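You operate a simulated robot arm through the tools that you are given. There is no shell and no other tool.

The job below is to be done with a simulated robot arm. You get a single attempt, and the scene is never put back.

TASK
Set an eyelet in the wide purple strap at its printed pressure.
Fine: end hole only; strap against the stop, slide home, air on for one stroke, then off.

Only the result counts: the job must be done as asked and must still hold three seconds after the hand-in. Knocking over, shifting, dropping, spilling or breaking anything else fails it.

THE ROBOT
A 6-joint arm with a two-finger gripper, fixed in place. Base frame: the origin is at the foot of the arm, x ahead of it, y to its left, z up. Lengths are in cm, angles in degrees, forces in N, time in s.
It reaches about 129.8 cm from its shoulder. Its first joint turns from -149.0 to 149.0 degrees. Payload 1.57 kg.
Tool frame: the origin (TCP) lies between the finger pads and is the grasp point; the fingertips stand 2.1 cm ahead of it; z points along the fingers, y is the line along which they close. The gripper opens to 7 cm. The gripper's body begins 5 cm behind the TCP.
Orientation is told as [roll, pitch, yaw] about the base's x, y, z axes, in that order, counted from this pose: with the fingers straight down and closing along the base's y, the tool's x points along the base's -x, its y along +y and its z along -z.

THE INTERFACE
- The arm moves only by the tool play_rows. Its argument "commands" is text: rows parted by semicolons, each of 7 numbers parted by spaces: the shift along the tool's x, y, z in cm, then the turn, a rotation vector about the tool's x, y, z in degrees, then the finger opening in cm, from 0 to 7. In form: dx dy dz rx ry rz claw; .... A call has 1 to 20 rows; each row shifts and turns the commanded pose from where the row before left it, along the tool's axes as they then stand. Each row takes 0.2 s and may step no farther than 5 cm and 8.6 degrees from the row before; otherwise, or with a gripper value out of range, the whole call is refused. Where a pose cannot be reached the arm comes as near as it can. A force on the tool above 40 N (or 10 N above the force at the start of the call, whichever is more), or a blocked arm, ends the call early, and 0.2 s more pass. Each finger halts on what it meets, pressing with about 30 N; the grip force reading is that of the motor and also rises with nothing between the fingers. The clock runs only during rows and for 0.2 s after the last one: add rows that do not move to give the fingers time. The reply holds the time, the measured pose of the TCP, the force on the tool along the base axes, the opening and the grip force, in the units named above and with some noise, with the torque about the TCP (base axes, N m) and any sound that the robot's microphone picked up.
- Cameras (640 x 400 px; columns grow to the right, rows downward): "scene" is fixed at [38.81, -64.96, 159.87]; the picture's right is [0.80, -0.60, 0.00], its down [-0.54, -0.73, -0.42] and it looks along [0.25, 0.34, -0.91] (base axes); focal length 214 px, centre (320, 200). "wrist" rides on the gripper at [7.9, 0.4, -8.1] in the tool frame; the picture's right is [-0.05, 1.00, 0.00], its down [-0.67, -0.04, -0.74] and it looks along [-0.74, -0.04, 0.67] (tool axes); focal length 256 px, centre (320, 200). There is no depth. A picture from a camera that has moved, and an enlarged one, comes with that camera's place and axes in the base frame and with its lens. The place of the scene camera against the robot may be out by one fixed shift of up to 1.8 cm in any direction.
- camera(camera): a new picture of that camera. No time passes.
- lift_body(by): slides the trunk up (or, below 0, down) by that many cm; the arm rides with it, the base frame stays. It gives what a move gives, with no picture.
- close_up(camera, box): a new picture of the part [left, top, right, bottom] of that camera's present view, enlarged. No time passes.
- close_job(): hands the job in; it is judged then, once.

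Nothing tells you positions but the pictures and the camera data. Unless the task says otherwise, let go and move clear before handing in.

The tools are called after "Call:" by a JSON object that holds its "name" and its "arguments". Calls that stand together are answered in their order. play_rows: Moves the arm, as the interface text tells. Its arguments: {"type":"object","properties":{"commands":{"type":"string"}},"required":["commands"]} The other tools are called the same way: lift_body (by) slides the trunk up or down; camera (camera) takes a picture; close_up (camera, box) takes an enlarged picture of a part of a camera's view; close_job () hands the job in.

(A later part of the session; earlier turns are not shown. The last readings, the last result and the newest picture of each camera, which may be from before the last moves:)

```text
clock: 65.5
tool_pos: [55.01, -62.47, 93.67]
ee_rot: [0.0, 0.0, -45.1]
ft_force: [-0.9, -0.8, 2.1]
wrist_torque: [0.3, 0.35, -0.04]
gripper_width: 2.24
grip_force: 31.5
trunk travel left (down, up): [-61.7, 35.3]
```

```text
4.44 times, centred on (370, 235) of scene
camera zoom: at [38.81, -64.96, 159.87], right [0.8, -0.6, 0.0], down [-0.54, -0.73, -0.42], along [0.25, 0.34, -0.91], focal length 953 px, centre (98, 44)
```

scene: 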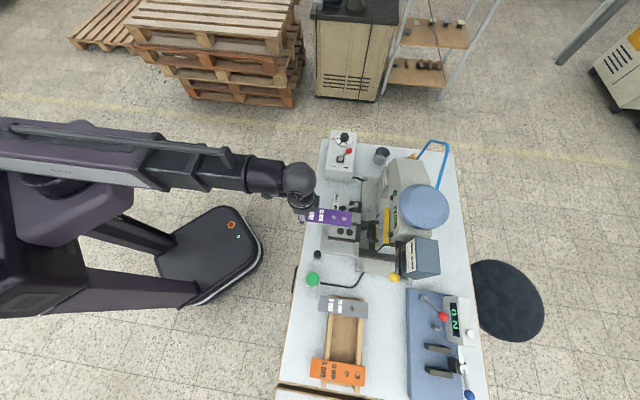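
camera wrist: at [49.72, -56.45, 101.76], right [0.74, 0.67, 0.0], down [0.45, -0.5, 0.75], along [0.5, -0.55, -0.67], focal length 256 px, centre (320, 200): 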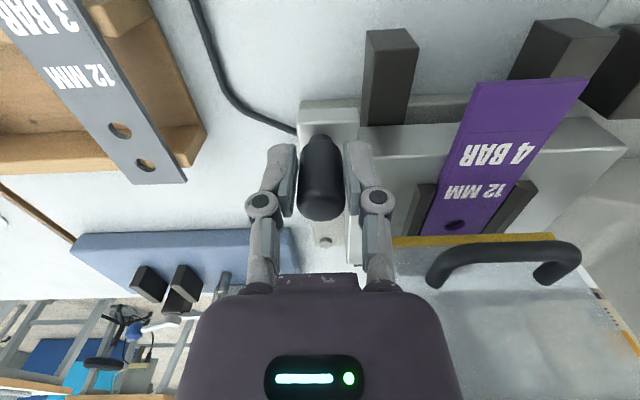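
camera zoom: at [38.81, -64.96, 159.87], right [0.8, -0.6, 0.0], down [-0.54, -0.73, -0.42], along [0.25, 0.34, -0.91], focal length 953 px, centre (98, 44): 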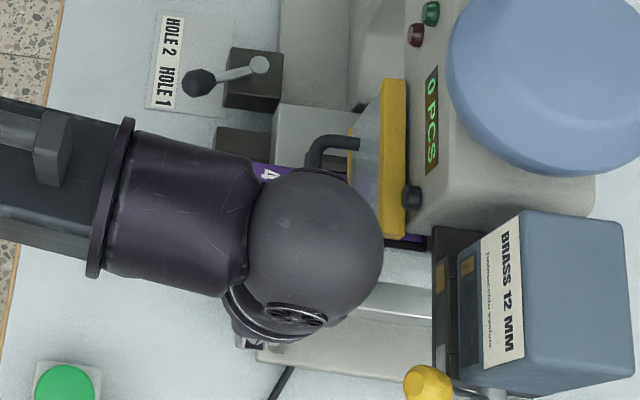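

Call:
{"name": "play_rows", "arguments": {"commands": "-0.4 0 0 0 0 0 1.6; -0.4 0 0 0 0 0 1.6; -0.4 0 0 0 0 0 1.6; -0.4 0 0 0 0 0 1.6; 0 0 0 0 0 0 1.6"}}

Call:
{"name": "camera", "arguments": {"camera": "wrist"}}

Call:
{"name": "close_up", "arguments": {"camera": "scene", "box": [310, 190, 430, 280]}}

```text
clock: 66.7
tool_pos: [56.31, -63.58, 93.69]
ee_rot: [0.0, -0.1, -44.9]
ft_force: [-0.1, -4.5, 4.3]
wrist_torque: [-0.59, -0.49, -0.03]
gripper_width: 2.21
grip_force: 32.0
trunk travel left (down, up): [-61.7, 35.3]
```

```text
taken
camera wrist: at [50.86, -57.58, 101.75], right [0.74, 0.67, 0.0], down [0.45, -0.5, 0.75], along [0.5, -0.55, -0.67], focal length 256 px, centre (320, 200)
```

wrist: 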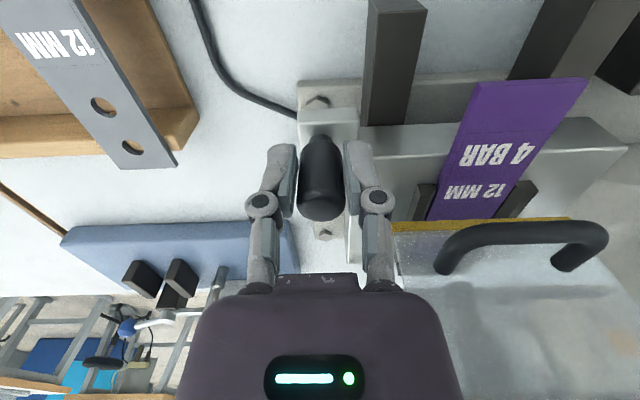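

```text
4.44 times, centred on (370, 235) of scene
camera zoom: at [38.81, -64.96, 159.87], right [0.8, -0.6, 0.0], down [-0.54, -0.73, -0.42], along [0.25, 0.34, -0.91], focal length 953 px, centre (98, 44)
```

zoom: 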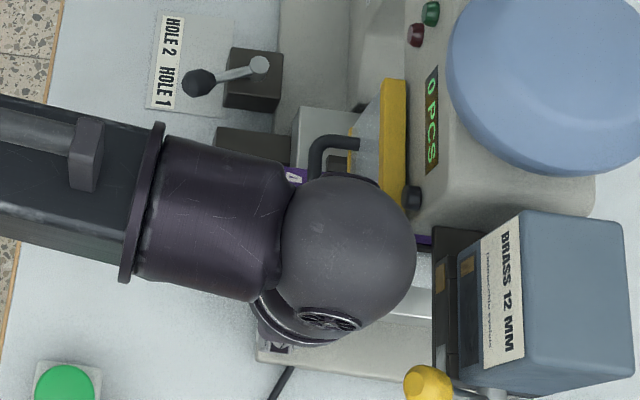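

Call:
{"name": "play_rows", "arguments": {"commands": "-0.4 0 0 0 0 0 1.6; -0.4 0 0 0 0 0 1.6; -0.3 0 0 0 0 0 1.6; 0 0 0 0 0 0 1.6"}}

Call:
{"name": "camera", "arguments": {"camera": "wrist"}}

Call:
{"name": "close_up", "arguments": {"camera": "scene", "box": [310, 190, 430, 280]}}

```text
clock: 67.7
tool_pos: [56.92, -64.26, 93.82]
ee_rot: [0.0, 0.1, -45.0]
ft_force: [-16.9, 11.7, -0.4]
wrist_torque: [0.26, 0.39, -0.02]
gripper_width: 2.26
grip_force: 32.0
trunk travel left (down, up): [-61.7, 35.3]
```

```text
taken
camera wrist: at [51.62, -58.33, 101.89], right [0.74, 0.67, 0.0], down [0.45, -0.5, 0.74], along [0.5, -0.55, -0.67], focal length 256 px, centre (320, 200)
```

wrist: 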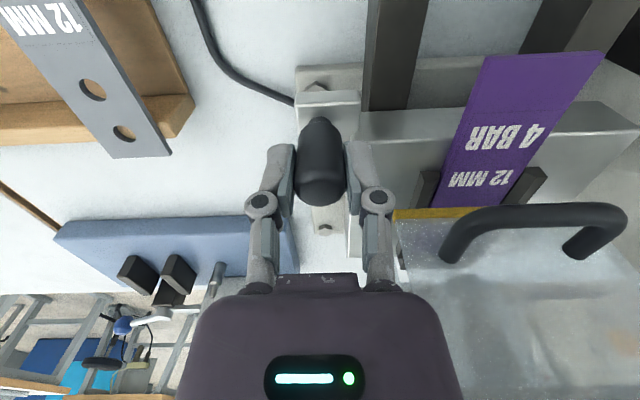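

```text
4.44 times, centred on (370, 235) of scene
camera zoom: at [38.81, -64.96, 159.87], right [0.8, -0.6, 0.0], down [-0.54, -0.73, -0.42], along [0.25, 0.34, -0.91], focal length 953 px, centre (98, 44)
```

zoom: 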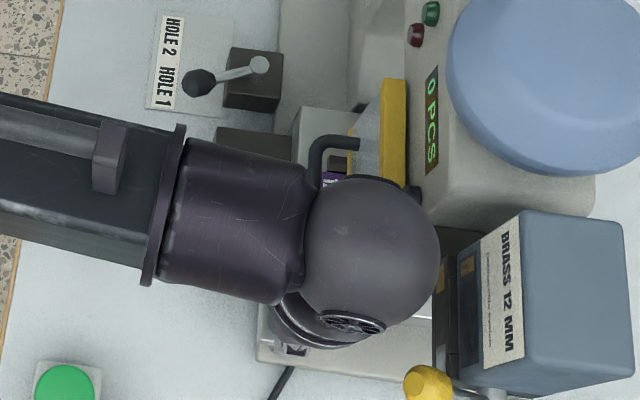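

About 20 N of resistance built up and the knob stopped following, so the slide has reached its end stop. I'll let go, back off along the bench and check where it ended up.

Call:
{"name": "play_rows", "arguments": {"commands": "0 0 0 0 0 0 3; 0 0 0 0 0 0 4; 0 0 0 0 0 0 4; 2 0 0 0 0 0 4; 3 0 0 0 0 0 4; 3 0 0 0 0 0 4; 3 0 0 0 0 0 4; 0 0 0 0 0 0 4"}}

Call:
{"name": "camera", "arguments": {"camera": "wrist"}}

Call:
{"name": "close_up", "arguments": {"camera": "scene", "box": [310, 190, 430, 280]}}

```text
clock: 69.5
tool_pos: [49.24, -56.61, 93.62]
ee_rot: [0.0, 0.0, -45.0]
ft_force: [-1.0, -0.3, -0.2]
wrist_torque: [-0.01, -0.04, -0.02]
gripper_width: 3.99
grip_force: 0.1
trunk travel left (down, up): [-61.7, 35.3]
```

```text
taken
camera wrist: at [43.9, -50.68, 101.75], right [0.74, 0.67, 0.0], down [0.45, -0.5, 0.74], along [0.5, -0.55, -0.67], focal length 256 px, centre (320, 200)
```

wrist: 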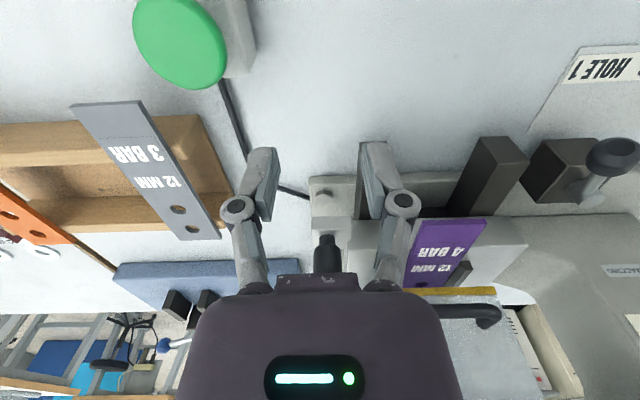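

```text
4.44 times, centred on (370, 235) of scene
camera zoom: at [38.81, -64.96, 159.87], right [0.8, -0.6, 0.0], down [-0.54, -0.73, -0.42], along [0.25, 0.34, -0.91], focal length 953 px, centre (98, 44)
```

zoom: 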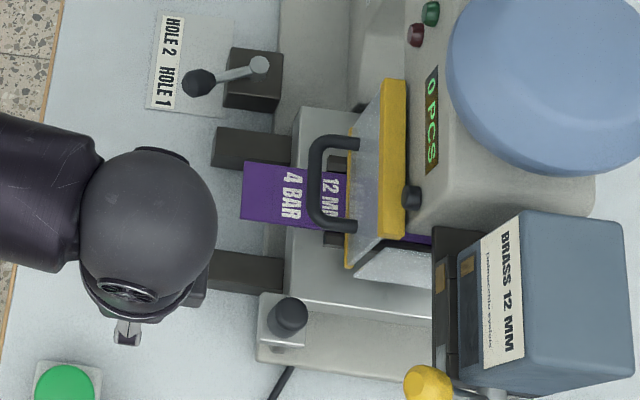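

The slide is in and the strap is still seated. I'll look through the guard from the front to confirm the strap's position under the head and check the lamps.

Call:
{"name": "lift_body", "arguments": {"by": 8}}

Call:
{"name": "play_rows", "arguments": {"commands": "1 3 0 0 0 0 7; 1 3 0 0 0 0 7; 1 3 0 0 0 0 7; 0 0 0 0 0 0 7"}}

Call:
{"name": "camera", "arguments": {"camera": "wrist"}}

Call:
{"name": "close_up", "arguments": {"camera": "wrist", "box": [240, 120, 400, 280]}}

```text
clock: 70.7
tool_pos: [49.31, -56.59, 101.56]
ee_rot: [0.0, 0.0, -45.1]
ft_force: [-0.2, 0.8, 0.8]
wrist_torque: [-0.01, 0.02, -0.03]
gripper_width: 4.0
grip_force: 0.0
trunk travel left (down, up): [-69.7, 27.3]
```

```text
clock: 71.7
tool_pos: [53.4, -48.34, 101.66]
ee_rot: [0.0, 0.0, -45.0]
ft_force: [1.2, 0.2, 0.6]
wrist_torque: [0.02, 0.01, 0.01]
gripper_width: 6.98
grip_force: 0.1
trunk travel left (down, up): [-69.7, 27.3]
```

```text
taken
camera wrist: at [48.06, -42.35, 109.75], right [0.74, 0.67, 0.0], down [0.45, -0.5, 0.74], along [0.5, -0.55, -0.67], focal length 256 px, centre (320, 200)
```

wrist: 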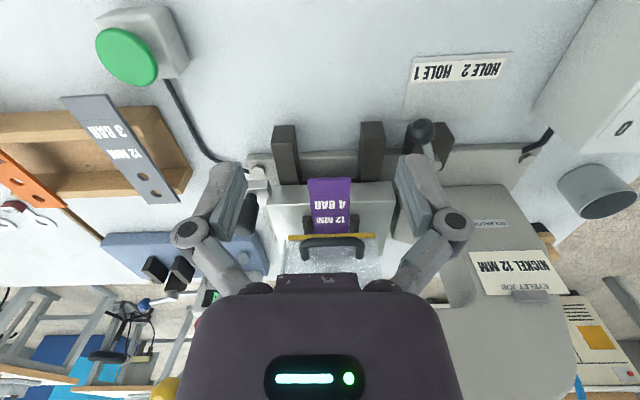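

```text
2.50 times, centred on (320, 200) of wrist
camera zoom: at [48.06, -42.35, 109.75], right [0.74, 0.67, 0.0], down [0.45, -0.5, 0.74], along [0.5, -0.55, -0.67], focal length 640 px, centre (320, 200)
```

zoom: 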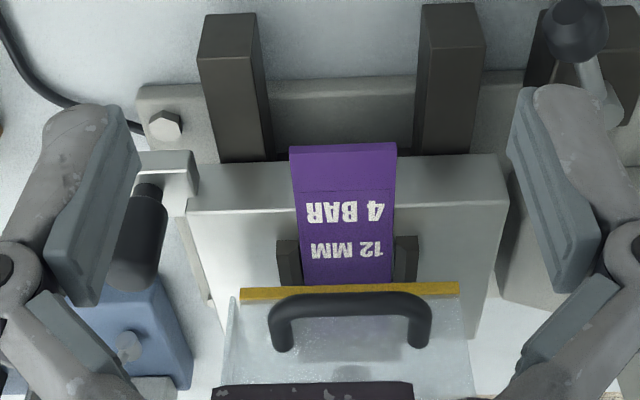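

Call:
{"name": "lift_body", "arguments": {"by": 22}}

Call:
{"name": "camera", "arguments": {"camera": "wrist"}}

Call:
{"name": "close_up", "arguments": {"camera": "wrist", "box": [260, 80, 380, 190]}}

Call:
{"name": "close_up", "arguments": {"camera": "wrist", "box": [240, 150, 400, 280]}}

```text
clock: 74.0
tool_pos: [53.42, -48.34, 123.54]
ee_rot: [0.1, 0.0, -44.9]
ft_force: [-0.1, 0.4, 0.3]
wrist_torque: [-0.04, 0.02, -0.02]
gripper_width: 7.02
grip_force: 0.0
trunk travel left (down, up): [-91.7, 5.3]
```

```text
taken
camera wrist: at [48.05, -42.38, 131.74], right [0.74, 0.67, 0.0], down [0.45, -0.5, 0.74], along [0.5, -0.55, -0.67], focal length 256 px, centre (320, 200)
```

wrist: 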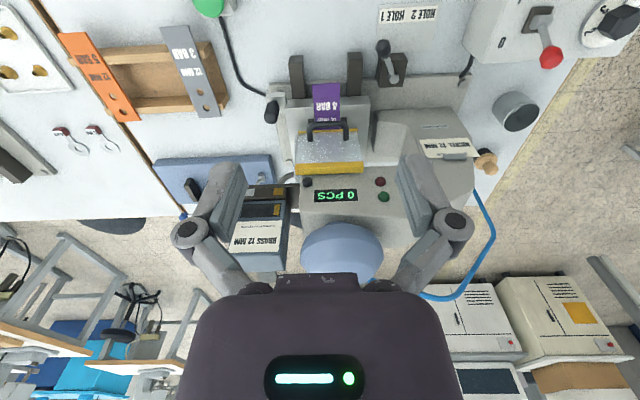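

```text
3.64 times, centred on (320, 135) of wrist
camera zoom: at [48.05, -42.38, 131.74], right [0.74, 0.67, 0.0], down [0.45, -0.5, 0.74], along [0.5, -0.55, -0.67], focal length 931 px, centre (320, 436)
```

zoom: 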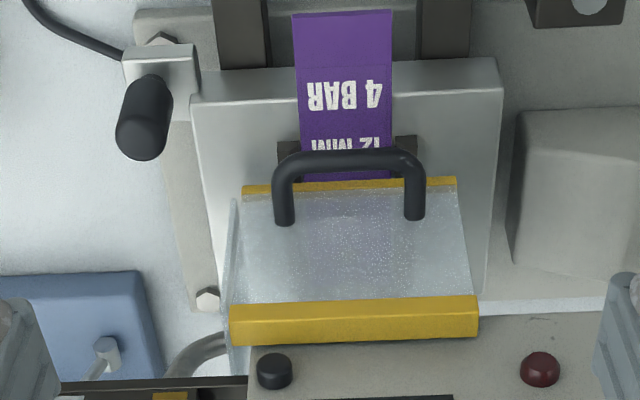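

```text
3.08 times, centred on (320, 215) of wrist
camera zoom: at [48.05, -42.38, 131.74], right [0.74, 0.67, 0.0], down [0.45, -0.5, 0.74], along [0.5, -0.55, -0.67], focal length 788 px, centre (320, 154)
```

zoom: 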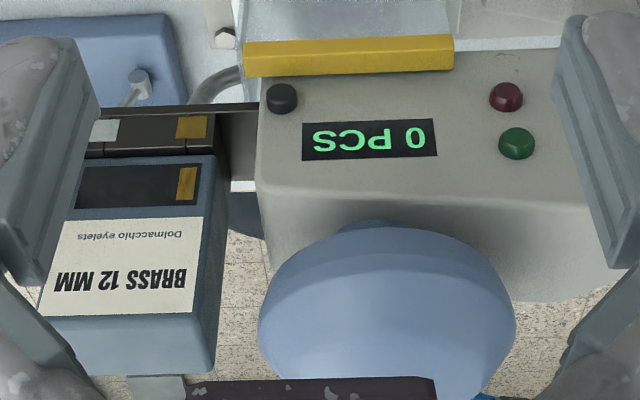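

I want a flatter view into the throat to confirm which hole is under the punch. I'll test whether the hand can pitch.

Call:
{"name": "play_rows", "arguments": {"commands": "2 0 0 0 0 0 7; 2 0 0 0 0 0 7; 2 0 0 0 0 0 7; 0 0 0 0 -8 0 7; 0 0 0 0 -8 0 7; 0 0 0 0 -8 0 7; 0 0 0 0 0 0 7"}}

Call:
{"name": "camera", "arguments": {"camera": "wrist"}}

```text
clock: 75.6
tool_pos: [49.2, -44.04, 125.17]
ee_rot: [0.0, -24.1, -45.0]
ft_force: [-0.1, -0.1, 0.7]
wrist_torque: [0.03, 0.0, 0.03]
gripper_width: 6.99
grip_force: 0.0
out of reach, approached as far as the arm can: row 5, 6
trunk travel left (down, up): [-91.7, 5.3]
```

```text
taken
camera wrist: at [42.03, -36.27, 129.41], right [0.74, 0.67, 0.02], down [0.19, -0.24, 0.95], along [0.64, -0.7, -0.31], focal length 256 px, centre (320, 200)
```

wrist: 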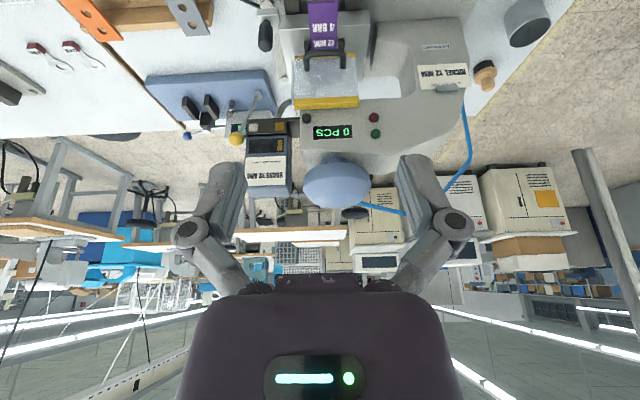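

Pitching works. I'll lower the trunk to look nearly straight into the throat through the guard.

Call:
{"name": "lift_body", "arguments": {"by": -25}}

Call:
{"name": "camera", "arguments": {"camera": "wrist"}}

Call:
{"name": "close_up", "arguments": {"camera": "wrist", "box": [260, 110, 380, 270]}}

```text
clock: 78.2
tool_pos: [49.21, -43.98, 100.21]
ee_rot: [-0.1, -23.9, -44.9]
ft_force: [0.6, 0.0, -0.3]
wrist_torque: [0.02, 0.0, 0.03]
gripper_width: 7.0
grip_force: 0.0
trunk travel left (down, up): [-66.7, 30.3]
```

```text
taken
camera wrist: at [42.0, -36.24, 104.44], right [0.74, 0.67, 0.02], down [0.19, -0.24, 0.95], along [0.64, -0.7, -0.31], focal length 256 px, centre (320, 200)
```

wrist: 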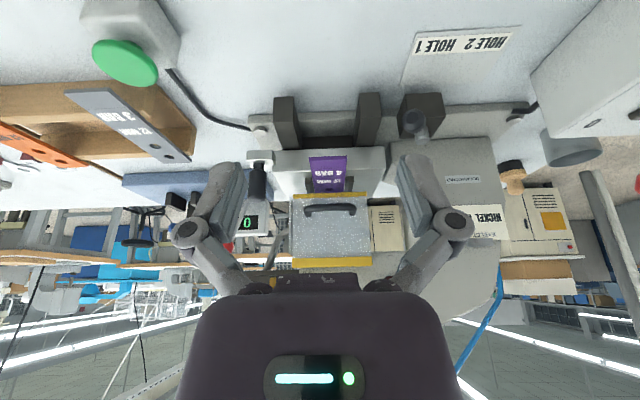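

```text
2.50 times, centred on (320, 190) of wrist
camera zoom: at [42.0, -36.24, 104.44], right [0.74, 0.67, 0.02], down [0.19, -0.24, 0.95], along [0.64, -0.7, -0.31], focal length 640 px, centre (320, 225)
```

zoom: 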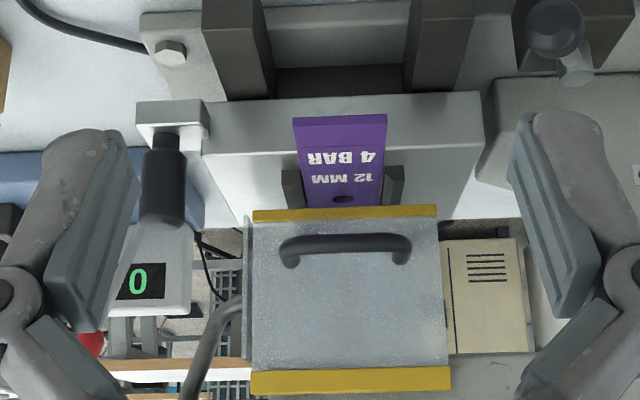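

Call:
{"name": "close_up", "arguments": {"camera": "wrist", "box": [285, 180, 375, 270]}}

```text
4.44 times, centred on (330, 225) of wrist
camera zoom: at [42.0, -36.24, 104.44], right [0.74, 0.67, 0.02], down [0.19, -0.24, 0.95], along [0.64, -0.7, -0.31], focal length 1138 px, centre (276, 89)
```

zoom: 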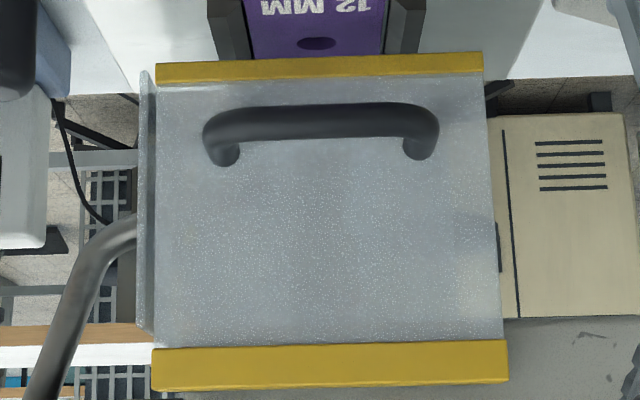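

Call:
{"name": "play_rows", "arguments": {"commands": "0 0 0 0 8 0 7; 0 0 0 0 8 0 7; 0 0 0 0 8 0 7; 0 0 0 0 0 0 7"}}

Call:
{"name": "lift_body", "arguments": {"by": 11.3}}

Call:
{"name": "camera", "arguments": {"camera": "wrist"}}

Call:
{"name": "close_up", "arguments": {"camera": "wrist", "box": [275, 160, 375, 275]}}

```text
clock: 79.2
tool_pos: [49.24, -44.03, 98.5]
ee_rot: [0.0, 0.0, -45.0]
ft_force: [-0.2, -0.4, -0.1]
wrist_torque: [-0.02, 0.0, -0.02]
gripper_width: 7.0
grip_force: 0.1
out of reach, approached as far as the arm can: row 1, 2
trunk travel left (down, up): [-66.7, 30.3]
```

```text
clock: 80.6
tool_pos: [49.28, -44.08, 109.89]
ee_rot: [0.1, 0.0, -45.0]
ft_force: [-0.9, -0.9, 0.3]
wrist_torque: [-0.03, -0.03, -0.01]
gripper_width: 7.0
grip_force: 0.0
trunk travel left (down, up): [-78.0, 19.0]
```

```text
taken
camera wrist: at [43.87, -38.11, 118.05], right [0.74, 0.67, 0.0], down [0.45, -0.5, 0.74], along [0.5, -0.55, -0.67], focal length 256 px, centre (320, 200)
```

wrist: 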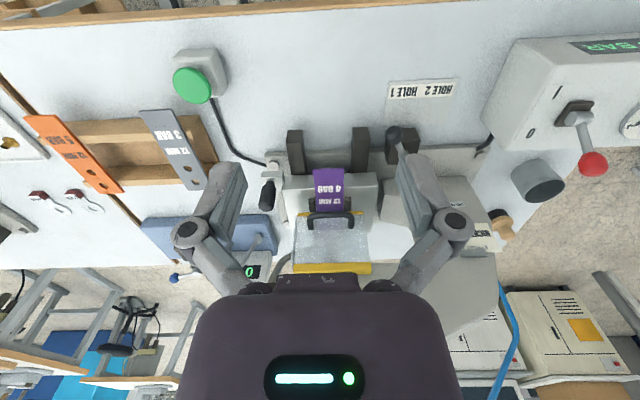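

```text
3.48 times, centred on (325, 218) of wrist
camera zoom: at [43.87, -38.11, 118.05], right [0.74, 0.67, 0.0], down [0.45, -0.5, 0.74], along [0.5, -0.55, -0.67], focal length 890 px, centre (303, 139)
```

zoom: 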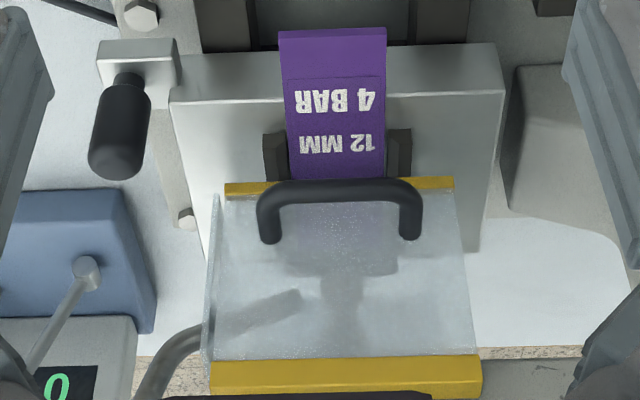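

Slide is home: its position matches the pressed position, and the stop bar and end hole sit where I expect the punch to be. Next is the air lever; I'll move in front of it.

Call:
{"name": "play_rows", "arguments": {"commands": "0 4.1 0 0 0 0 7; 0 4.1 0 0 0 0 7; 0 4.1 0 0 0 0 7; 0 4.1 0 0 0 0 7; 0 4.1 0 0 0 0 7; 0 4.1 0 0 0 0 7; 0 4.1 0 0 0 0 7; 0 0 0 0 0 0 7"}}

Call:
{"name": "camera", "arguments": {"camera": "wrist"}}

Call:
{"name": "close_up", "arguments": {"camera": "wrist", "box": [240, 60, 400, 200]}}

```text
clock: 82.4
tool_pos: [69.28, -24.08, 109.92]
ee_rot: [0.0, 0.0, -45.0]
ft_force: [0.2, -0.9, -0.3]
wrist_torque: [0.01, 0.02, 0.0]
gripper_width: 7.01
grip_force: 0.0
trunk travel left (down, up): [-78.0, 19.0]
```

```text
taken
camera wrist: at [64.0, -18.0, 118.06], right [0.74, 0.67, 0.0], down [0.45, -0.5, 0.74], along [0.5, -0.55, -0.67], focal length 256 px, centre (320, 200)
```

wrist: 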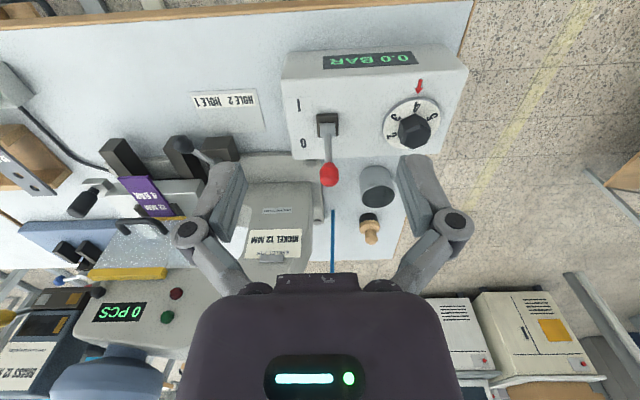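

```text
2.86 times, centred on (320, 130) of wrist
camera zoom: at [64.0, -18.0, 118.06], right [0.74, 0.67, 0.0], down [0.45, -0.5, 0.74], along [0.5, -0.55, -0.67], focal length 731 px, centre (320, 400)
```

zoom: 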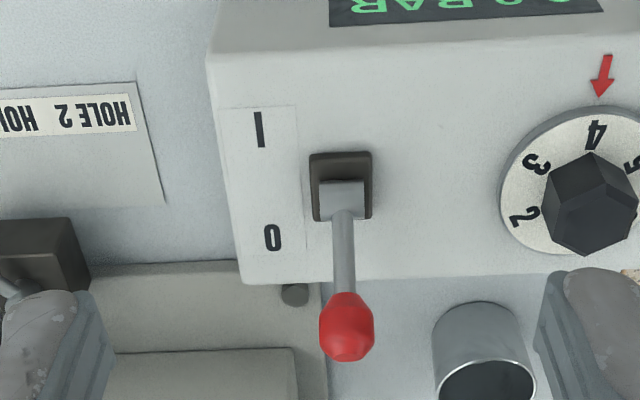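

The air lever's ball is at about (32.56,77.5,96.65), leaning to 0, and I need to bring it over to "I" toward the robot. I'll go behind it with closed fingers and pull it across.

Call:
{"name": "play_rows", "arguments": {"commands": "-3 0.43 0 0 0 0 5; -3 0 0 0 0 0 3; -3 0 0 0 0 0 1; -3 0 0 0 0 0 0; -2.8 0 0 0 0 0 0; 0 0 0 0 0 0 0; 0 0 0 0 0 0 0"}}

Call:
{"name": "lift_body", "arguments": {"by": -6}}

Call:
{"name": "camera", "arguments": {"camera": "wrist"}}

Call:
{"name": "close_up", "arguments": {"camera": "scene", "box": [310, 120, 430, 210]}}

```text
clock: 84.0
tool_pos: [80.18, -33.77, 109.84]
ee_rot: [0.0, -0.1, -45.0]
ft_force: [-0.4, -0.7, 0.4]
wrist_torque: [0.01, -0.03, 0.03]
gripper_width: 0.0
grip_force: 28.5
trunk travel left (down, up): [-78.0, 19.0]
```

```text
clock: 85.0
tool_pos: [80.23, -33.64, 103.94]
ee_rot: [0.0, 0.0, -45.0]
ft_force: [0.1, -0.5, 0.5]
wrist_torque: [0.03, -0.01, 0.0]
gripper_width: 0.0
grip_force: 28.7
trunk travel left (down, up): [-72.0, 25.0]
```

```text
taken
camera wrist: at [74.88, -27.77, 112.06], right [0.74, 0.67, 0.0], down [0.45, -0.5, 0.74], along [0.5, -0.55, -0.67], focal length 256 px, centre (320, 200)
```

wrist: 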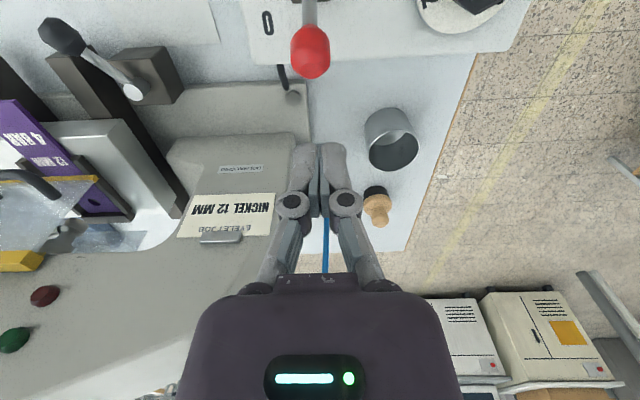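

```text
4.44 times, centred on (370, 165) of scene
camera zoom: at [38.81, -64.96, 159.87], right [0.8, -0.6, 0.0], down [-0.54, -0.73, -0.42], along [0.25, 0.34, -0.91], focal length 953 px, centre (98, 356)
```

zoom: 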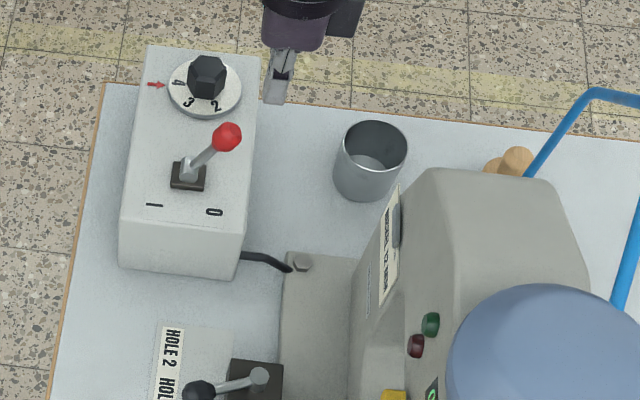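

Call:
{"name": "play_rows", "arguments": {"commands": "0 -0.35 0 0 0 0 0; 0 0 0 0 0 0 0"}}

Call:
{"name": "lift_body", "arguments": {"by": -6.9}}

Call:
{"name": "camera", "arguments": {"camera": "wrist"}}

Call:
{"name": "close_up", "arguments": {"camera": "scene", "box": [310, 120, 430, 210]}}

```text
clock: 85.6
tool_pos: [79.84, -33.89, 103.97]
ee_rot: [0.0, -0.1, -45.0]
ft_force: [-0.3, 0.3, -0.8]
wrist_torque: [-0.04, -0.01, -0.01]
gripper_width: 0.0
grip_force: 28.7
trunk travel left (down, up): [-72.0, 25.0]
```

```text
clock: 86.7
tool_pos: [79.9, -33.99, 97.07]
ee_rot: [0.0, -0.1, -45.1]
ft_force: [-0.4, 0.6, 0.9]
wrist_torque: [-0.01, -0.02, -0.02]
gripper_width: 0.0
grip_force: 28.5
trunk travel left (down, up): [-65.1, 31.9]
```

```text
taken
camera wrist: at [74.58, -28.0, 105.16], right [0.74, 0.67, 0.0], down [0.45, -0.5, 0.74], along [0.5, -0.55, -0.67], focal length 256 px, centre (320, 200)
```

wrist: 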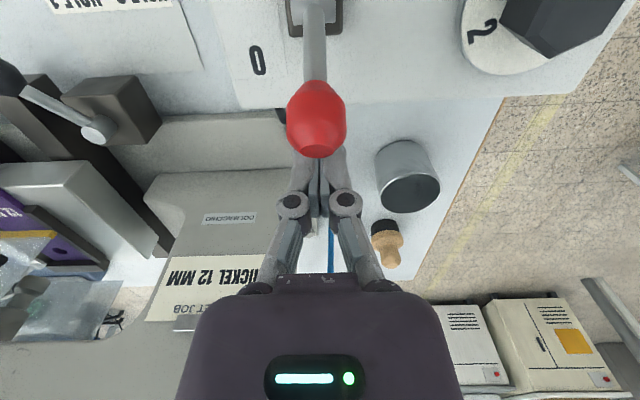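

```text
4.44 times, centred on (370, 165) of scene
camera zoom: at [38.81, -64.96, 159.87], right [0.8, -0.6, 0.0], down [-0.54, -0.73, -0.42], along [0.25, 0.34, -0.91], focal length 953 px, centre (98, 356)
```

zoom: 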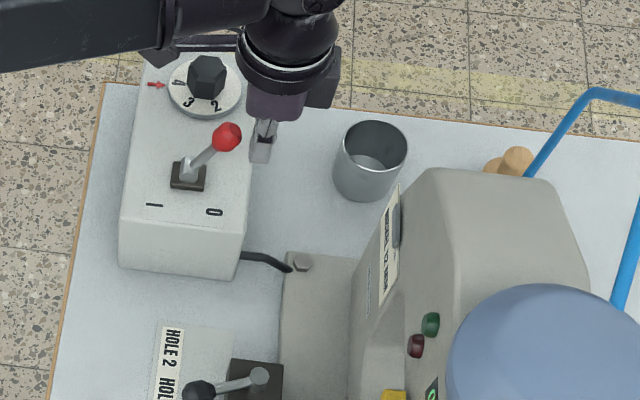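

The fingers are behind the ball. I'll pull the lever toward the robot, to "I".

Call:
{"name": "play_rows", "arguments": {"commands": "0.5 0 0 0 0 0 0; 0.5 0 0 0 0 0 0; 0.5 0 0 0 0 0 0; 0.5 0 0 0 0 0 0; 0.5 0 0 0 0 0 0; 0.5 0 0 0 0 0 0; 0.5 0 0 0 0 0 0; 0.5 0 0 0 0 0 0; 0 0 0 0 0 0 0"}}

Call:
{"name": "camera", "arguments": {"camera": "wrist"}}

```text
clock: 88.7
tool_pos: [77.01, -31.08, 97.01]
ee_rot: [0.0, 0.0, -45.1]
ft_force: [-0.8, 0.4, 0.0]
wrist_torque: [0.0, -0.01, 0.04]
gripper_width: 0.0
grip_force: 28.9
trunk travel left (down, up): [-65.1, 31.9]
```

```text
taken
camera wrist: at [71.7, -25.14, 105.15], right [0.74, 0.67, 0.0], down [0.45, -0.5, 0.74], along [0.5, -0.55, -0.67], focal length 256 px, centre (320, 200)
```

wrist: 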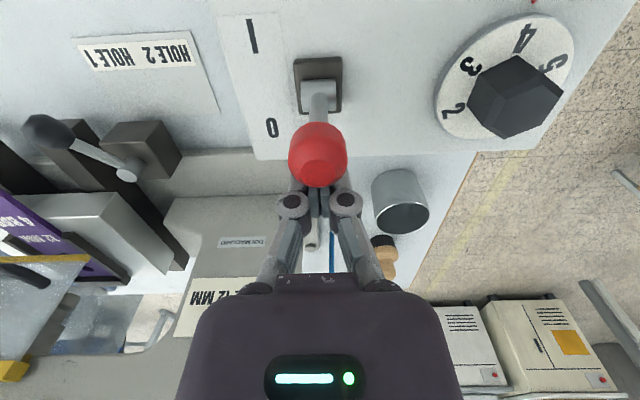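

Call:
{"name": "play_rows", "arguments": {"commands": "0.5 0 0 0 0 0 0; 0.5 0 0 0 0 0 0; 0.5 0 0 0 0 0 0; 0.4 0 0 0 0 0 0; 0 0 0 0 0 0 0"}}

Call:
{"name": "camera", "arguments": {"camera": "wrist"}}

Call:
{"name": "close_up", "arguments": {"camera": "scene", "box": [310, 120, 430, 210]}}

```text
clock: 89.9
tool_pos: [75.63, -29.76, 97.07]
ee_rot: [0.0, 0.0, -44.9]
ft_force: [0.1, 0.0, -0.2]
wrist_torque: [-0.03, -0.01, -0.03]
gripper_width: 0.01
grip_force: 28.8
trunk travel left (down, up): [-65.1, 31.9]
```

```text
taken
camera wrist: at [70.39, -23.85, 105.15], right [0.74, 0.67, 0.0], down [0.45, -0.5, 0.74], along [0.5, -0.55, -0.67], focal length 256 px, centre (320, 200)
```

wrist: 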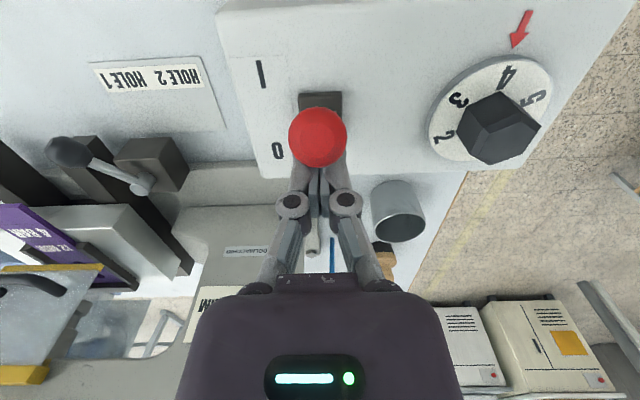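

```text
4.44 times, centred on (370, 165) of scene
camera zoom: at [38.81, -64.96, 159.87], right [0.8, -0.6, 0.0], down [-0.54, -0.73, -0.42], along [0.25, 0.34, -0.91], focal length 953 px, centre (98, 356)
```

zoom: 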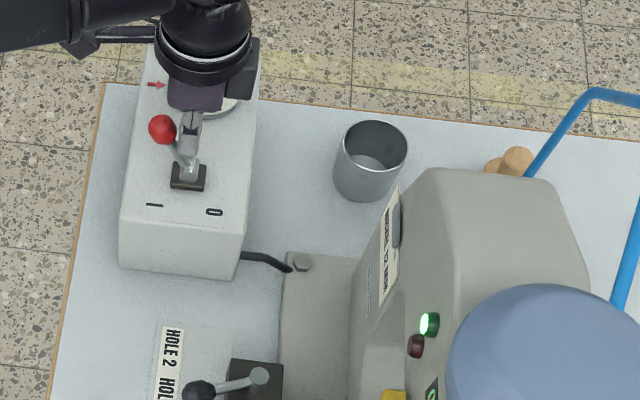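

The lever has flipped to "I" and the green lamp is lit. I'll raise up and read the pressure display.

Call:
{"name": "lift_body", "arguments": {"by": 13}}

Call:
{"name": "play_rows", "arguments": {"commands": "3 0 0 0 0 0 0; 3 0 0 0 0 0 0; 3 0 0 0 0 0 0; 3 0 0 0 0 0 0; 0 0 0 0 0 0 0"}}

Call:
{"name": "camera", "arguments": {"camera": "wrist"}}

Call:
{"name": "close_up", "arguments": {"camera": "wrist", "box": [260, 50, 480, 180]}}

Call:
{"name": "camera", "arguments": {"camera": "scene"}}

```text
clock: 91.5
tool_pos: [75.75, -29.79, 109.95]
ee_rot: [0.0, 0.1, -45.0]
ft_force: [-0.1, -0.6, -0.9]
wrist_torque: [0.0, 0.0, -0.01]
gripper_width: 0.0
grip_force: 28.4
trunk travel left (down, up): [-78.1, 18.9]
```

```text
clock: 92.7
tool_pos: [67.14, -21.19, 110.0]
ee_rot: [0.0, 0.0, -45.0]
ft_force: [1.0, -0.1, -0.2]
wrist_torque: [0.02, 0.03, 0.0]
gripper_width: 0.0
grip_force: 28.7
trunk travel left (down, up): [-78.1, 18.9]
```

```text
taken
camera wrist: at [61.81, -15.19, 118.14], right [0.74, 0.67, 0.0], down [0.45, -0.5, 0.74], along [0.5, -0.55, -0.67], focal length 256 px, centre (320, 200)
```

wrist: 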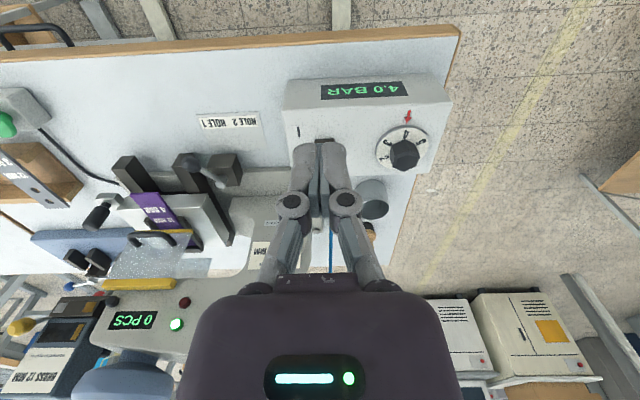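

```text
2.91 times, centred on (370, 115) of wrist
camera zoom: at [61.81, -15.19, 118.14], right [0.74, 0.67, 0.0], down [0.45, -0.5, 0.74], along [0.5, -0.55, -0.67], focal length 745 px, centre (174, 447)
```

zoom: 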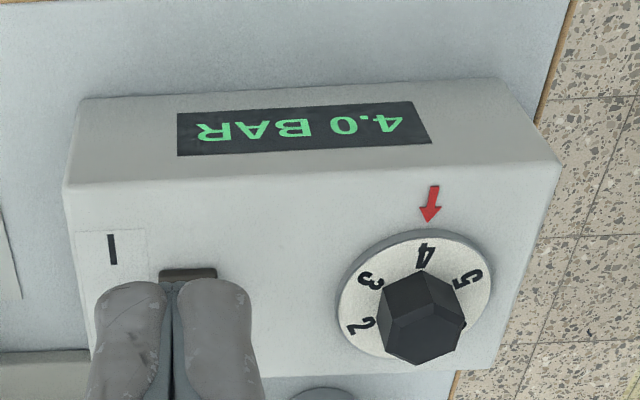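

```text
taken
```

scene: 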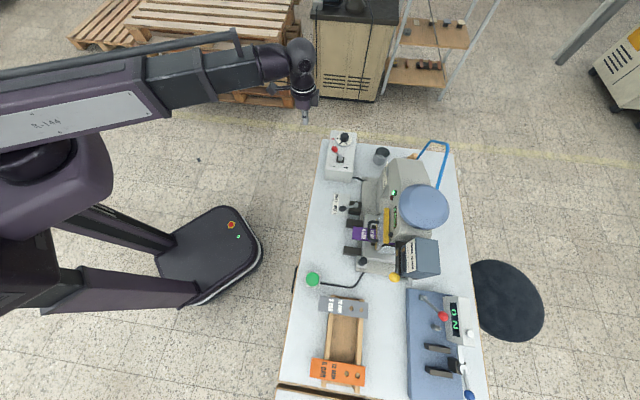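

The display reads 4.0 BAR and the green "ready" lamp is on. Next I'll move over the green stroke button at about (-11.9,71.0,86.9).

Call:
{"name": "play_rows", "arguments": {"commands": "0 -4.44 0 0 0 0 0; 0 -4.44 0 0 0 0 0; 0 -4.44 0 0 0 0 0; 0 -4.44 0 0 0 0 0; 0 -4.44 0 0 0 0 0; 0 -4.44 0 0 0 0 0; 0 -4.44 0 0 0 0 0; 0 -4.44 0 0 0 0 0; 0 -4.44 0 0 0 0 0; 0 -4.44 0 0 0 0 0; 0 0 0 0 0 0 0"}}

Call:
{"name": "camera", "arguments": {"camera": "wrist"}}

Call:
{"name": "close_up", "arguments": {"camera": "wrist", "box": [240, 60, 400, 200]}}

```text
clock: 95.1
tool_pos: [35.55, -53.08, 109.92]
ee_rot: [0.0, 0.0, -44.9]
ft_force: [-0.9, 0.4, -0.5]
wrist_torque: [0.03, 0.02, 0.02]
gripper_width: 0.01
grip_force: 28.8
trunk travel left (down, up): [-78.1, 18.9]
```

```text
taken
camera wrist: at [30.26, -46.98, 118.16], right [0.74, 0.67, 0.0], down [0.45, -0.5, 0.74], along [0.5, -0.55, -0.67], focal length 256 px, centre (320, 200)
```

wrist: 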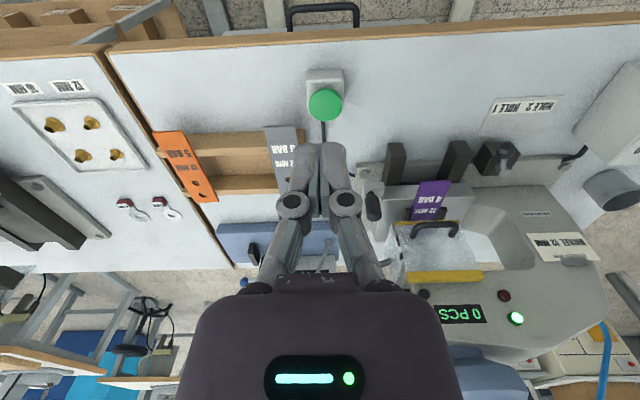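

```text
2.86 times, centred on (320, 130) of wrist
camera zoom: at [30.26, -46.98, 118.16], right [0.74, 0.67, 0.0], down [0.45, -0.5, 0.74], along [0.5, -0.55, -0.67], focal length 731 px, centre (320, 400)
```

zoom: 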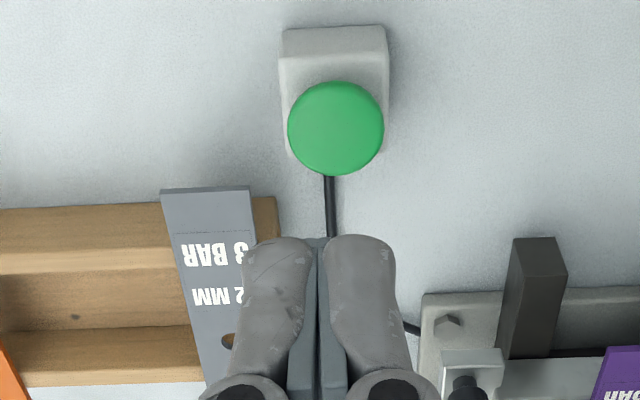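

Call:
{"name": "play_rows", "arguments": {"commands": "-2.9 0.08 0 0 0 0 0; -2.8 0.08 0 0 0 0 0; -2.75 0.08 0 0 0 0 0; 0 0 0 0 0 0 0"}}

Call:
{"name": "lift_body", "arguments": {"by": -18}}

Call:
{"name": "camera", "arguments": {"camera": "wrist"}}

Call:
{"name": "close_up", "arguments": {"camera": "scene", "box": [290, 230, 400, 310]}}

```text
clock: 96.1
tool_pos: [41.8, -58.75, 110.1]
ee_rot: [-0.1, 0.1, -45.1]
ft_force: [0.1, -0.2, 0.7]
wrist_torque: [0.03, -0.03, 0.0]
gripper_width: 0.01
grip_force: 28.7
trunk travel left (down, up): [-78.1, 18.9]
```

```text
clock: 98.1
tool_pos: [41.75, -58.92, 92.1]
ee_rot: [0.0, 0.0, -45.0]
ft_force: [0.4, 0.1, 0.4]
wrist_torque: [-0.02, -0.04, -0.02]
gripper_width: 0.01
grip_force: 28.4
trunk travel left (down, up): [-60.1, 36.9]
```

```text
taken
camera wrist: at [36.45, -52.91, 100.16], right [0.74, 0.67, 0.0], down [0.45, -0.5, 0.74], along [0.5, -0.55, -0.67], focal length 256 px, centre (320, 200)
```

wrist: 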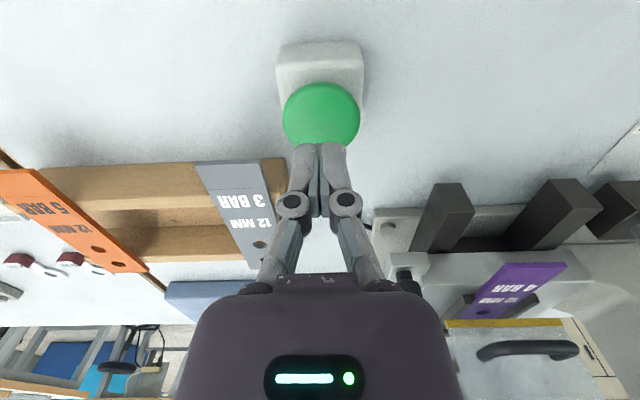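

```text
5.00 times, centred on (345, 270) of scene
camera zoom: at [38.81, -64.96, 159.87], right [0.8, -0.6, 0.0], down [-0.54, -0.73, -0.42], along [0.25, 0.34, -0.91], focal length 1072 px, centre (195, -150)
```

zoom: 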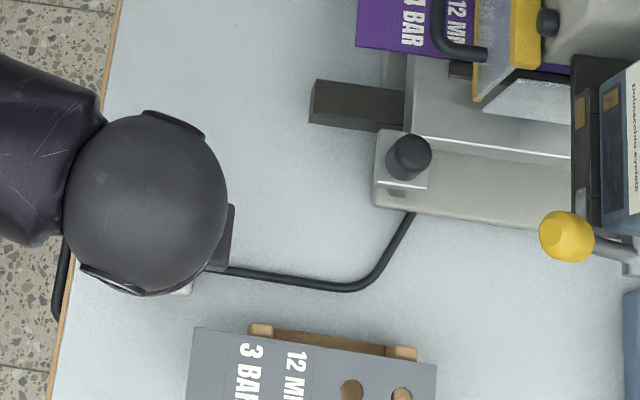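

Centred over the button. I'll lower close to it and then press in small steps.

Call:
{"name": "lift_body", "arguments": {"by": -2.3}}

Call:
{"name": "lift_body", "arguments": {"by": -0.5}}

Call:
{"name": "camera", "arguments": {"camera": "wrist"}}

```text
clock: 98.8
tool_pos: [41.71, -58.85, 89.71]
ee_rot: [0.1, 0.0, -44.9]
ft_force: [-0.3, -0.3, -0.2]
wrist_torque: [0.0, -0.02, 0.0]
gripper_width: 0.03
grip_force: 28.5
trunk travel left (down, up): [-57.8, 39.2]
```

```text
clock: 99.3
tool_pos: [41.67, -58.79, 89.28]
ee_rot: [0.0, 0.0, -45.0]
ft_force: [0.4, 0.2, 2.3]
wrist_torque: [0.0, -0.02, 0.0]
gripper_width: 0.59
grip_force: 28.4
trunk travel left (down, up): [-57.3, 39.7]
```

```text
taken
camera wrist: at [36.45, -52.9, 97.36], right [0.74, 0.67, 0.0], down [0.45, -0.5, 0.74], along [0.5, -0.55, -0.67], focal length 256 px, centre (320, 200)
```

wrist: 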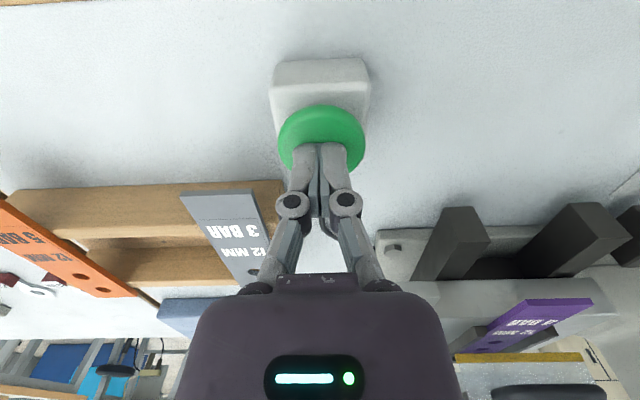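

Call:
{"name": "lift_body", "arguments": {"by": -0.3}}

Call:
{"name": "close_up", "arguments": {"camera": "scene", "box": [350, 150, 450, 250]}}

```text
clock: 99.8
tool_pos: [41.78, -58.86, 88.91]
ee_rot: [0.0, 0.1, -44.9]
ft_force: [0.8, -0.6, 1.9]
wrist_torque: [0.02, 0.0, 0.02]
gripper_width: 0.61
grip_force: 28.7
trunk travel left (down, up): [-57.0, 40.0]
heard: click
```

```text
4.00 times, centred on (400, 200) of scene
camera zoom: at [38.81, -64.96, 159.87], right [0.8, -0.6, 0.0], down [-0.54, -0.73, -0.42], along [0.25, 0.34, -0.91], focal length 858 px, centre (0, 200)
```

zoom: 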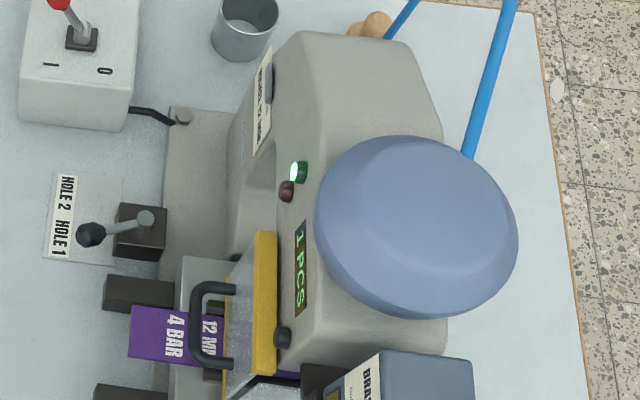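

A click was heard and the counter shows 1 PCS, so the single stroke is done. I'll lift off the button and go turn the air off.

Call:
{"name": "lift_body", "arguments": {"by": 21}}

Call:
{"name": "play_rows", "arguments": {"commands": "3 0 0 0 0 0 0; 3 0 0 0 0 0 0; 3 0 0 0 0 0 0; 0 4.44 0 0 0 0 0; 0 4.44 0 0 0 0 0; 0 4.44 0 0 0 0 0; 0 4.44 0 0 0 0 0; 0 4.44 0 0 0 0 0; 0 4.44 0 0 0 0 0; 0 4.44 0 0 0 0 0; 0 4.44 0 0 0 0 0; 0 4.44 0 0 0 0 0; 0 4.44 0 0 0 0 0; 0 0 0 0 0 0 0"}}

Call:
{"name": "camera", "arguments": {"camera": "wrist"}}

Call:
{"name": "camera", "arguments": {"camera": "scene"}}

```text
clock: 102.1
tool_pos: [41.87, -58.91, 109.87]
ee_rot: [0.0, 0.0, -45.0]
ft_force: [-0.4, -0.4, -0.3]
wrist_torque: [-0.02, -0.02, -0.02]
gripper_width: 0.0
grip_force: 28.5
trunk travel left (down, up): [-78.0, 19.0]
```

```text
clock: 105.1
tool_pos: [66.93, -20.82, 109.92]
ee_rot: [0.0, 0.1, -45.0]
ft_force: [-0.2, 0.6, 0.8]
wrist_torque: [-0.02, -0.01, 0.03]
gripper_width: 0.0
grip_force: 28.5
trunk travel left (down, up): [-78.0, 19.0]
```

```text
taken
camera wrist: at [61.59, -14.99, 118.07], right [0.74, 0.67, 0.0], down [0.45, -0.5, 0.74], along [0.5, -0.55, -0.67], focal length 256 px, centre (320, 200)
```

wrist: 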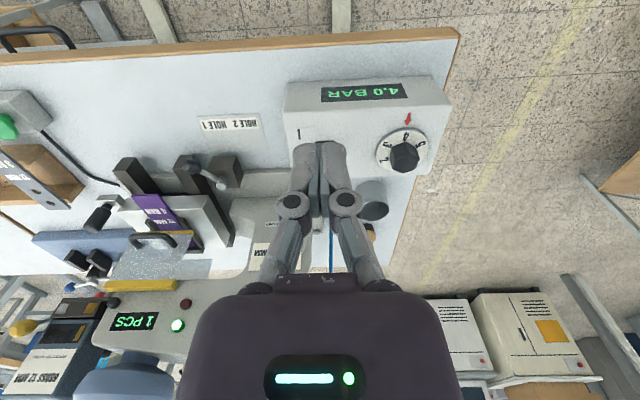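

```text
taken
```

scene: 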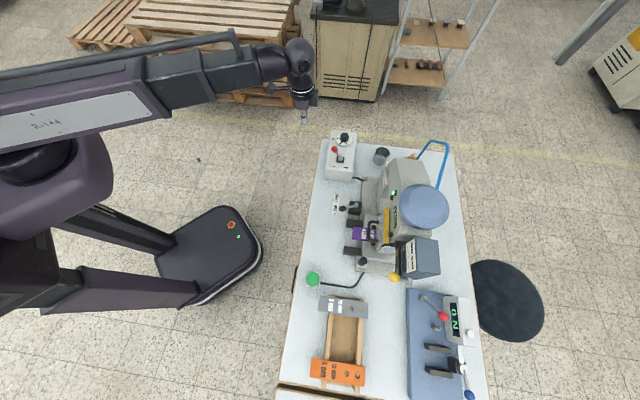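

The counter shows 1 PCS with air still on. I'll drop the closed fingers on the near side of the ball and push the lever back to 0.

Call:
{"name": "play_rows", "arguments": {"commands": "-2.2 0 0 0 0 0 0; -2.2 0 0 0 0 0 0; -2 0 0 0 0 0 0; 0 0 0 0 0 0 0"}}

Call:
{"name": "lift_body", "arguments": {"by": -12.9}}

Call:
{"name": "camera", "arguments": {"camera": "wrist"}}

Call:
{"name": "close_up", "arguments": {"camera": "scene", "box": [310, 120, 430, 210]}}

```text
clock: 106.1
tool_pos: [71.43, -25.44, 110.02]
ee_rot: [0.1, 0.1, -45.0]
ft_force: [0.6, -0.9, 0.3]
wrist_torque: [0.01, 0.0, 0.03]
gripper_width: 0.0
grip_force: 27.7
trunk travel left (down, up): [-78.0, 19.0]
```

```text
clock: 107.7
tool_pos: [71.5, -25.39, 97.02]
ee_rot: [-0.1, 0.0, -45.0]
ft_force: [0.7, -0.7, 0.3]
wrist_torque: [-0.01, 0.01, -0.03]
gripper_width: 0.0
grip_force: 28.9
trunk travel left (down, up): [-65.1, 31.9]
```

```text
taken
camera wrist: at [66.08, -19.48, 105.16], right [0.74, 0.67, 0.0], down [0.45, -0.5, 0.74], along [0.5, -0.55, -0.67], focal length 256 px, centre (320, 200)
```

wrist: 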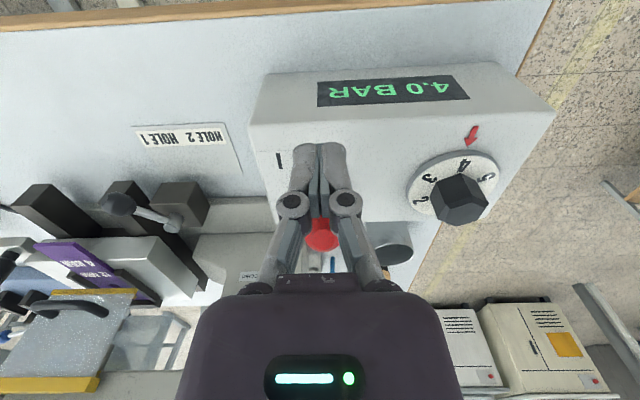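

```text
4.44 times, centred on (370, 165) of scene
camera zoom: at [38.81, -64.96, 159.87], right [0.8, -0.6, 0.0], down [-0.54, -0.73, -0.42], along [0.25, 0.34, -0.91], focal length 953 px, centre (98, 356)
```

zoom: 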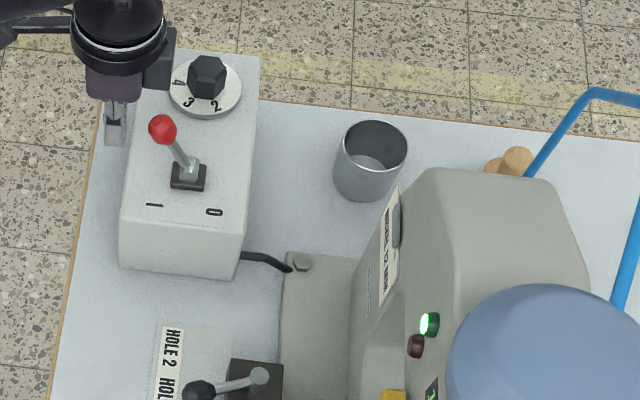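

The ball is directly ahead of the fingers. I'll push it away from the robot, to 0.

Call:
{"name": "play_rows", "arguments": {"commands": "-0.5 0 0 0 0 0 0; -0.5 0 0 0 0 0 0; -0.5 0 0 0 0 0 0; -0.5 0 0 0 0 0 0; -0.5 0 0 0 0 0 0; -0.5 0 0 0 0 0 0; -0.5 0 0 0 0 0 0; -0.5 0 0 0 0 0 0; -0.5 0 0 0 0 0 0; -0.5 0 0 0 0 0 0; -0.5 0 0 0 0 0 0; -0.5 0 0 0 0 0 0; 0 0 0 0 0 0 0"}}

Call:
{"name": "close_up", "arguments": {"camera": "scene", "box": [310, 120, 430, 210]}}

Call:
{"name": "camera", "arguments": {"camera": "wrist"}}

```text
clock: 110.5
tool_pos: [75.64, -29.49, 96.97]
ee_rot: [0.1, 0.0, -45.1]
ft_force: [-0.4, -0.3, 0.5]
wrist_torque: [0.0, -0.03, 0.01]
gripper_width: 0.0
grip_force: 28.4
trunk travel left (down, up): [-65.1, 31.9]
```

```text
4.44 times, centred on (370, 165) of scene
camera zoom: at [38.81, -64.96, 159.87], right [0.8, -0.6, 0.0], down [-0.54, -0.73, -0.42], along [0.25, 0.34, -0.91], focal length 953 px, centre (98, 356)
```

zoom: 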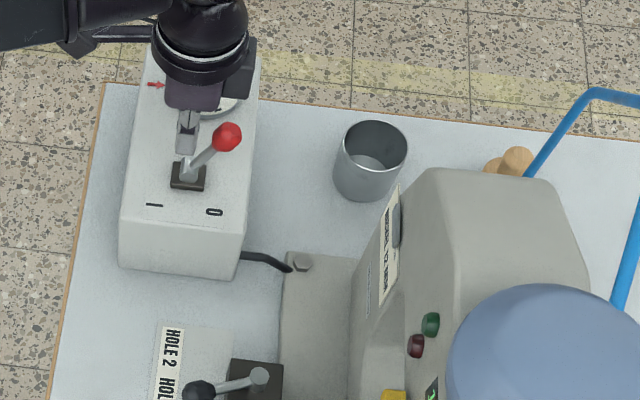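

```text
taken
camera wrist: at [70.25, -23.68, 105.15], right [0.74, 0.67, 0.0], down [0.45, -0.5, 0.74], along [0.5, -0.55, -0.67], focal length 256 px, centre (320, 200)
```

wrist: 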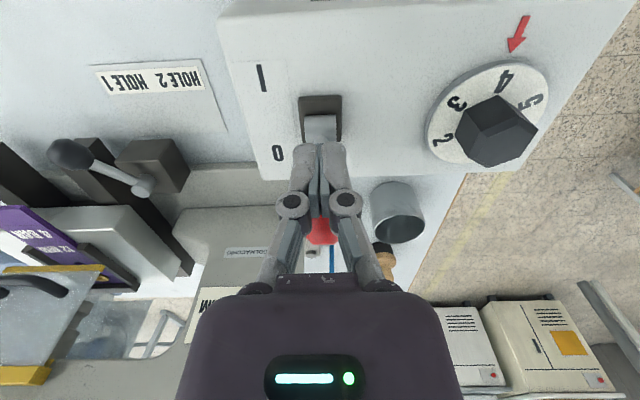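

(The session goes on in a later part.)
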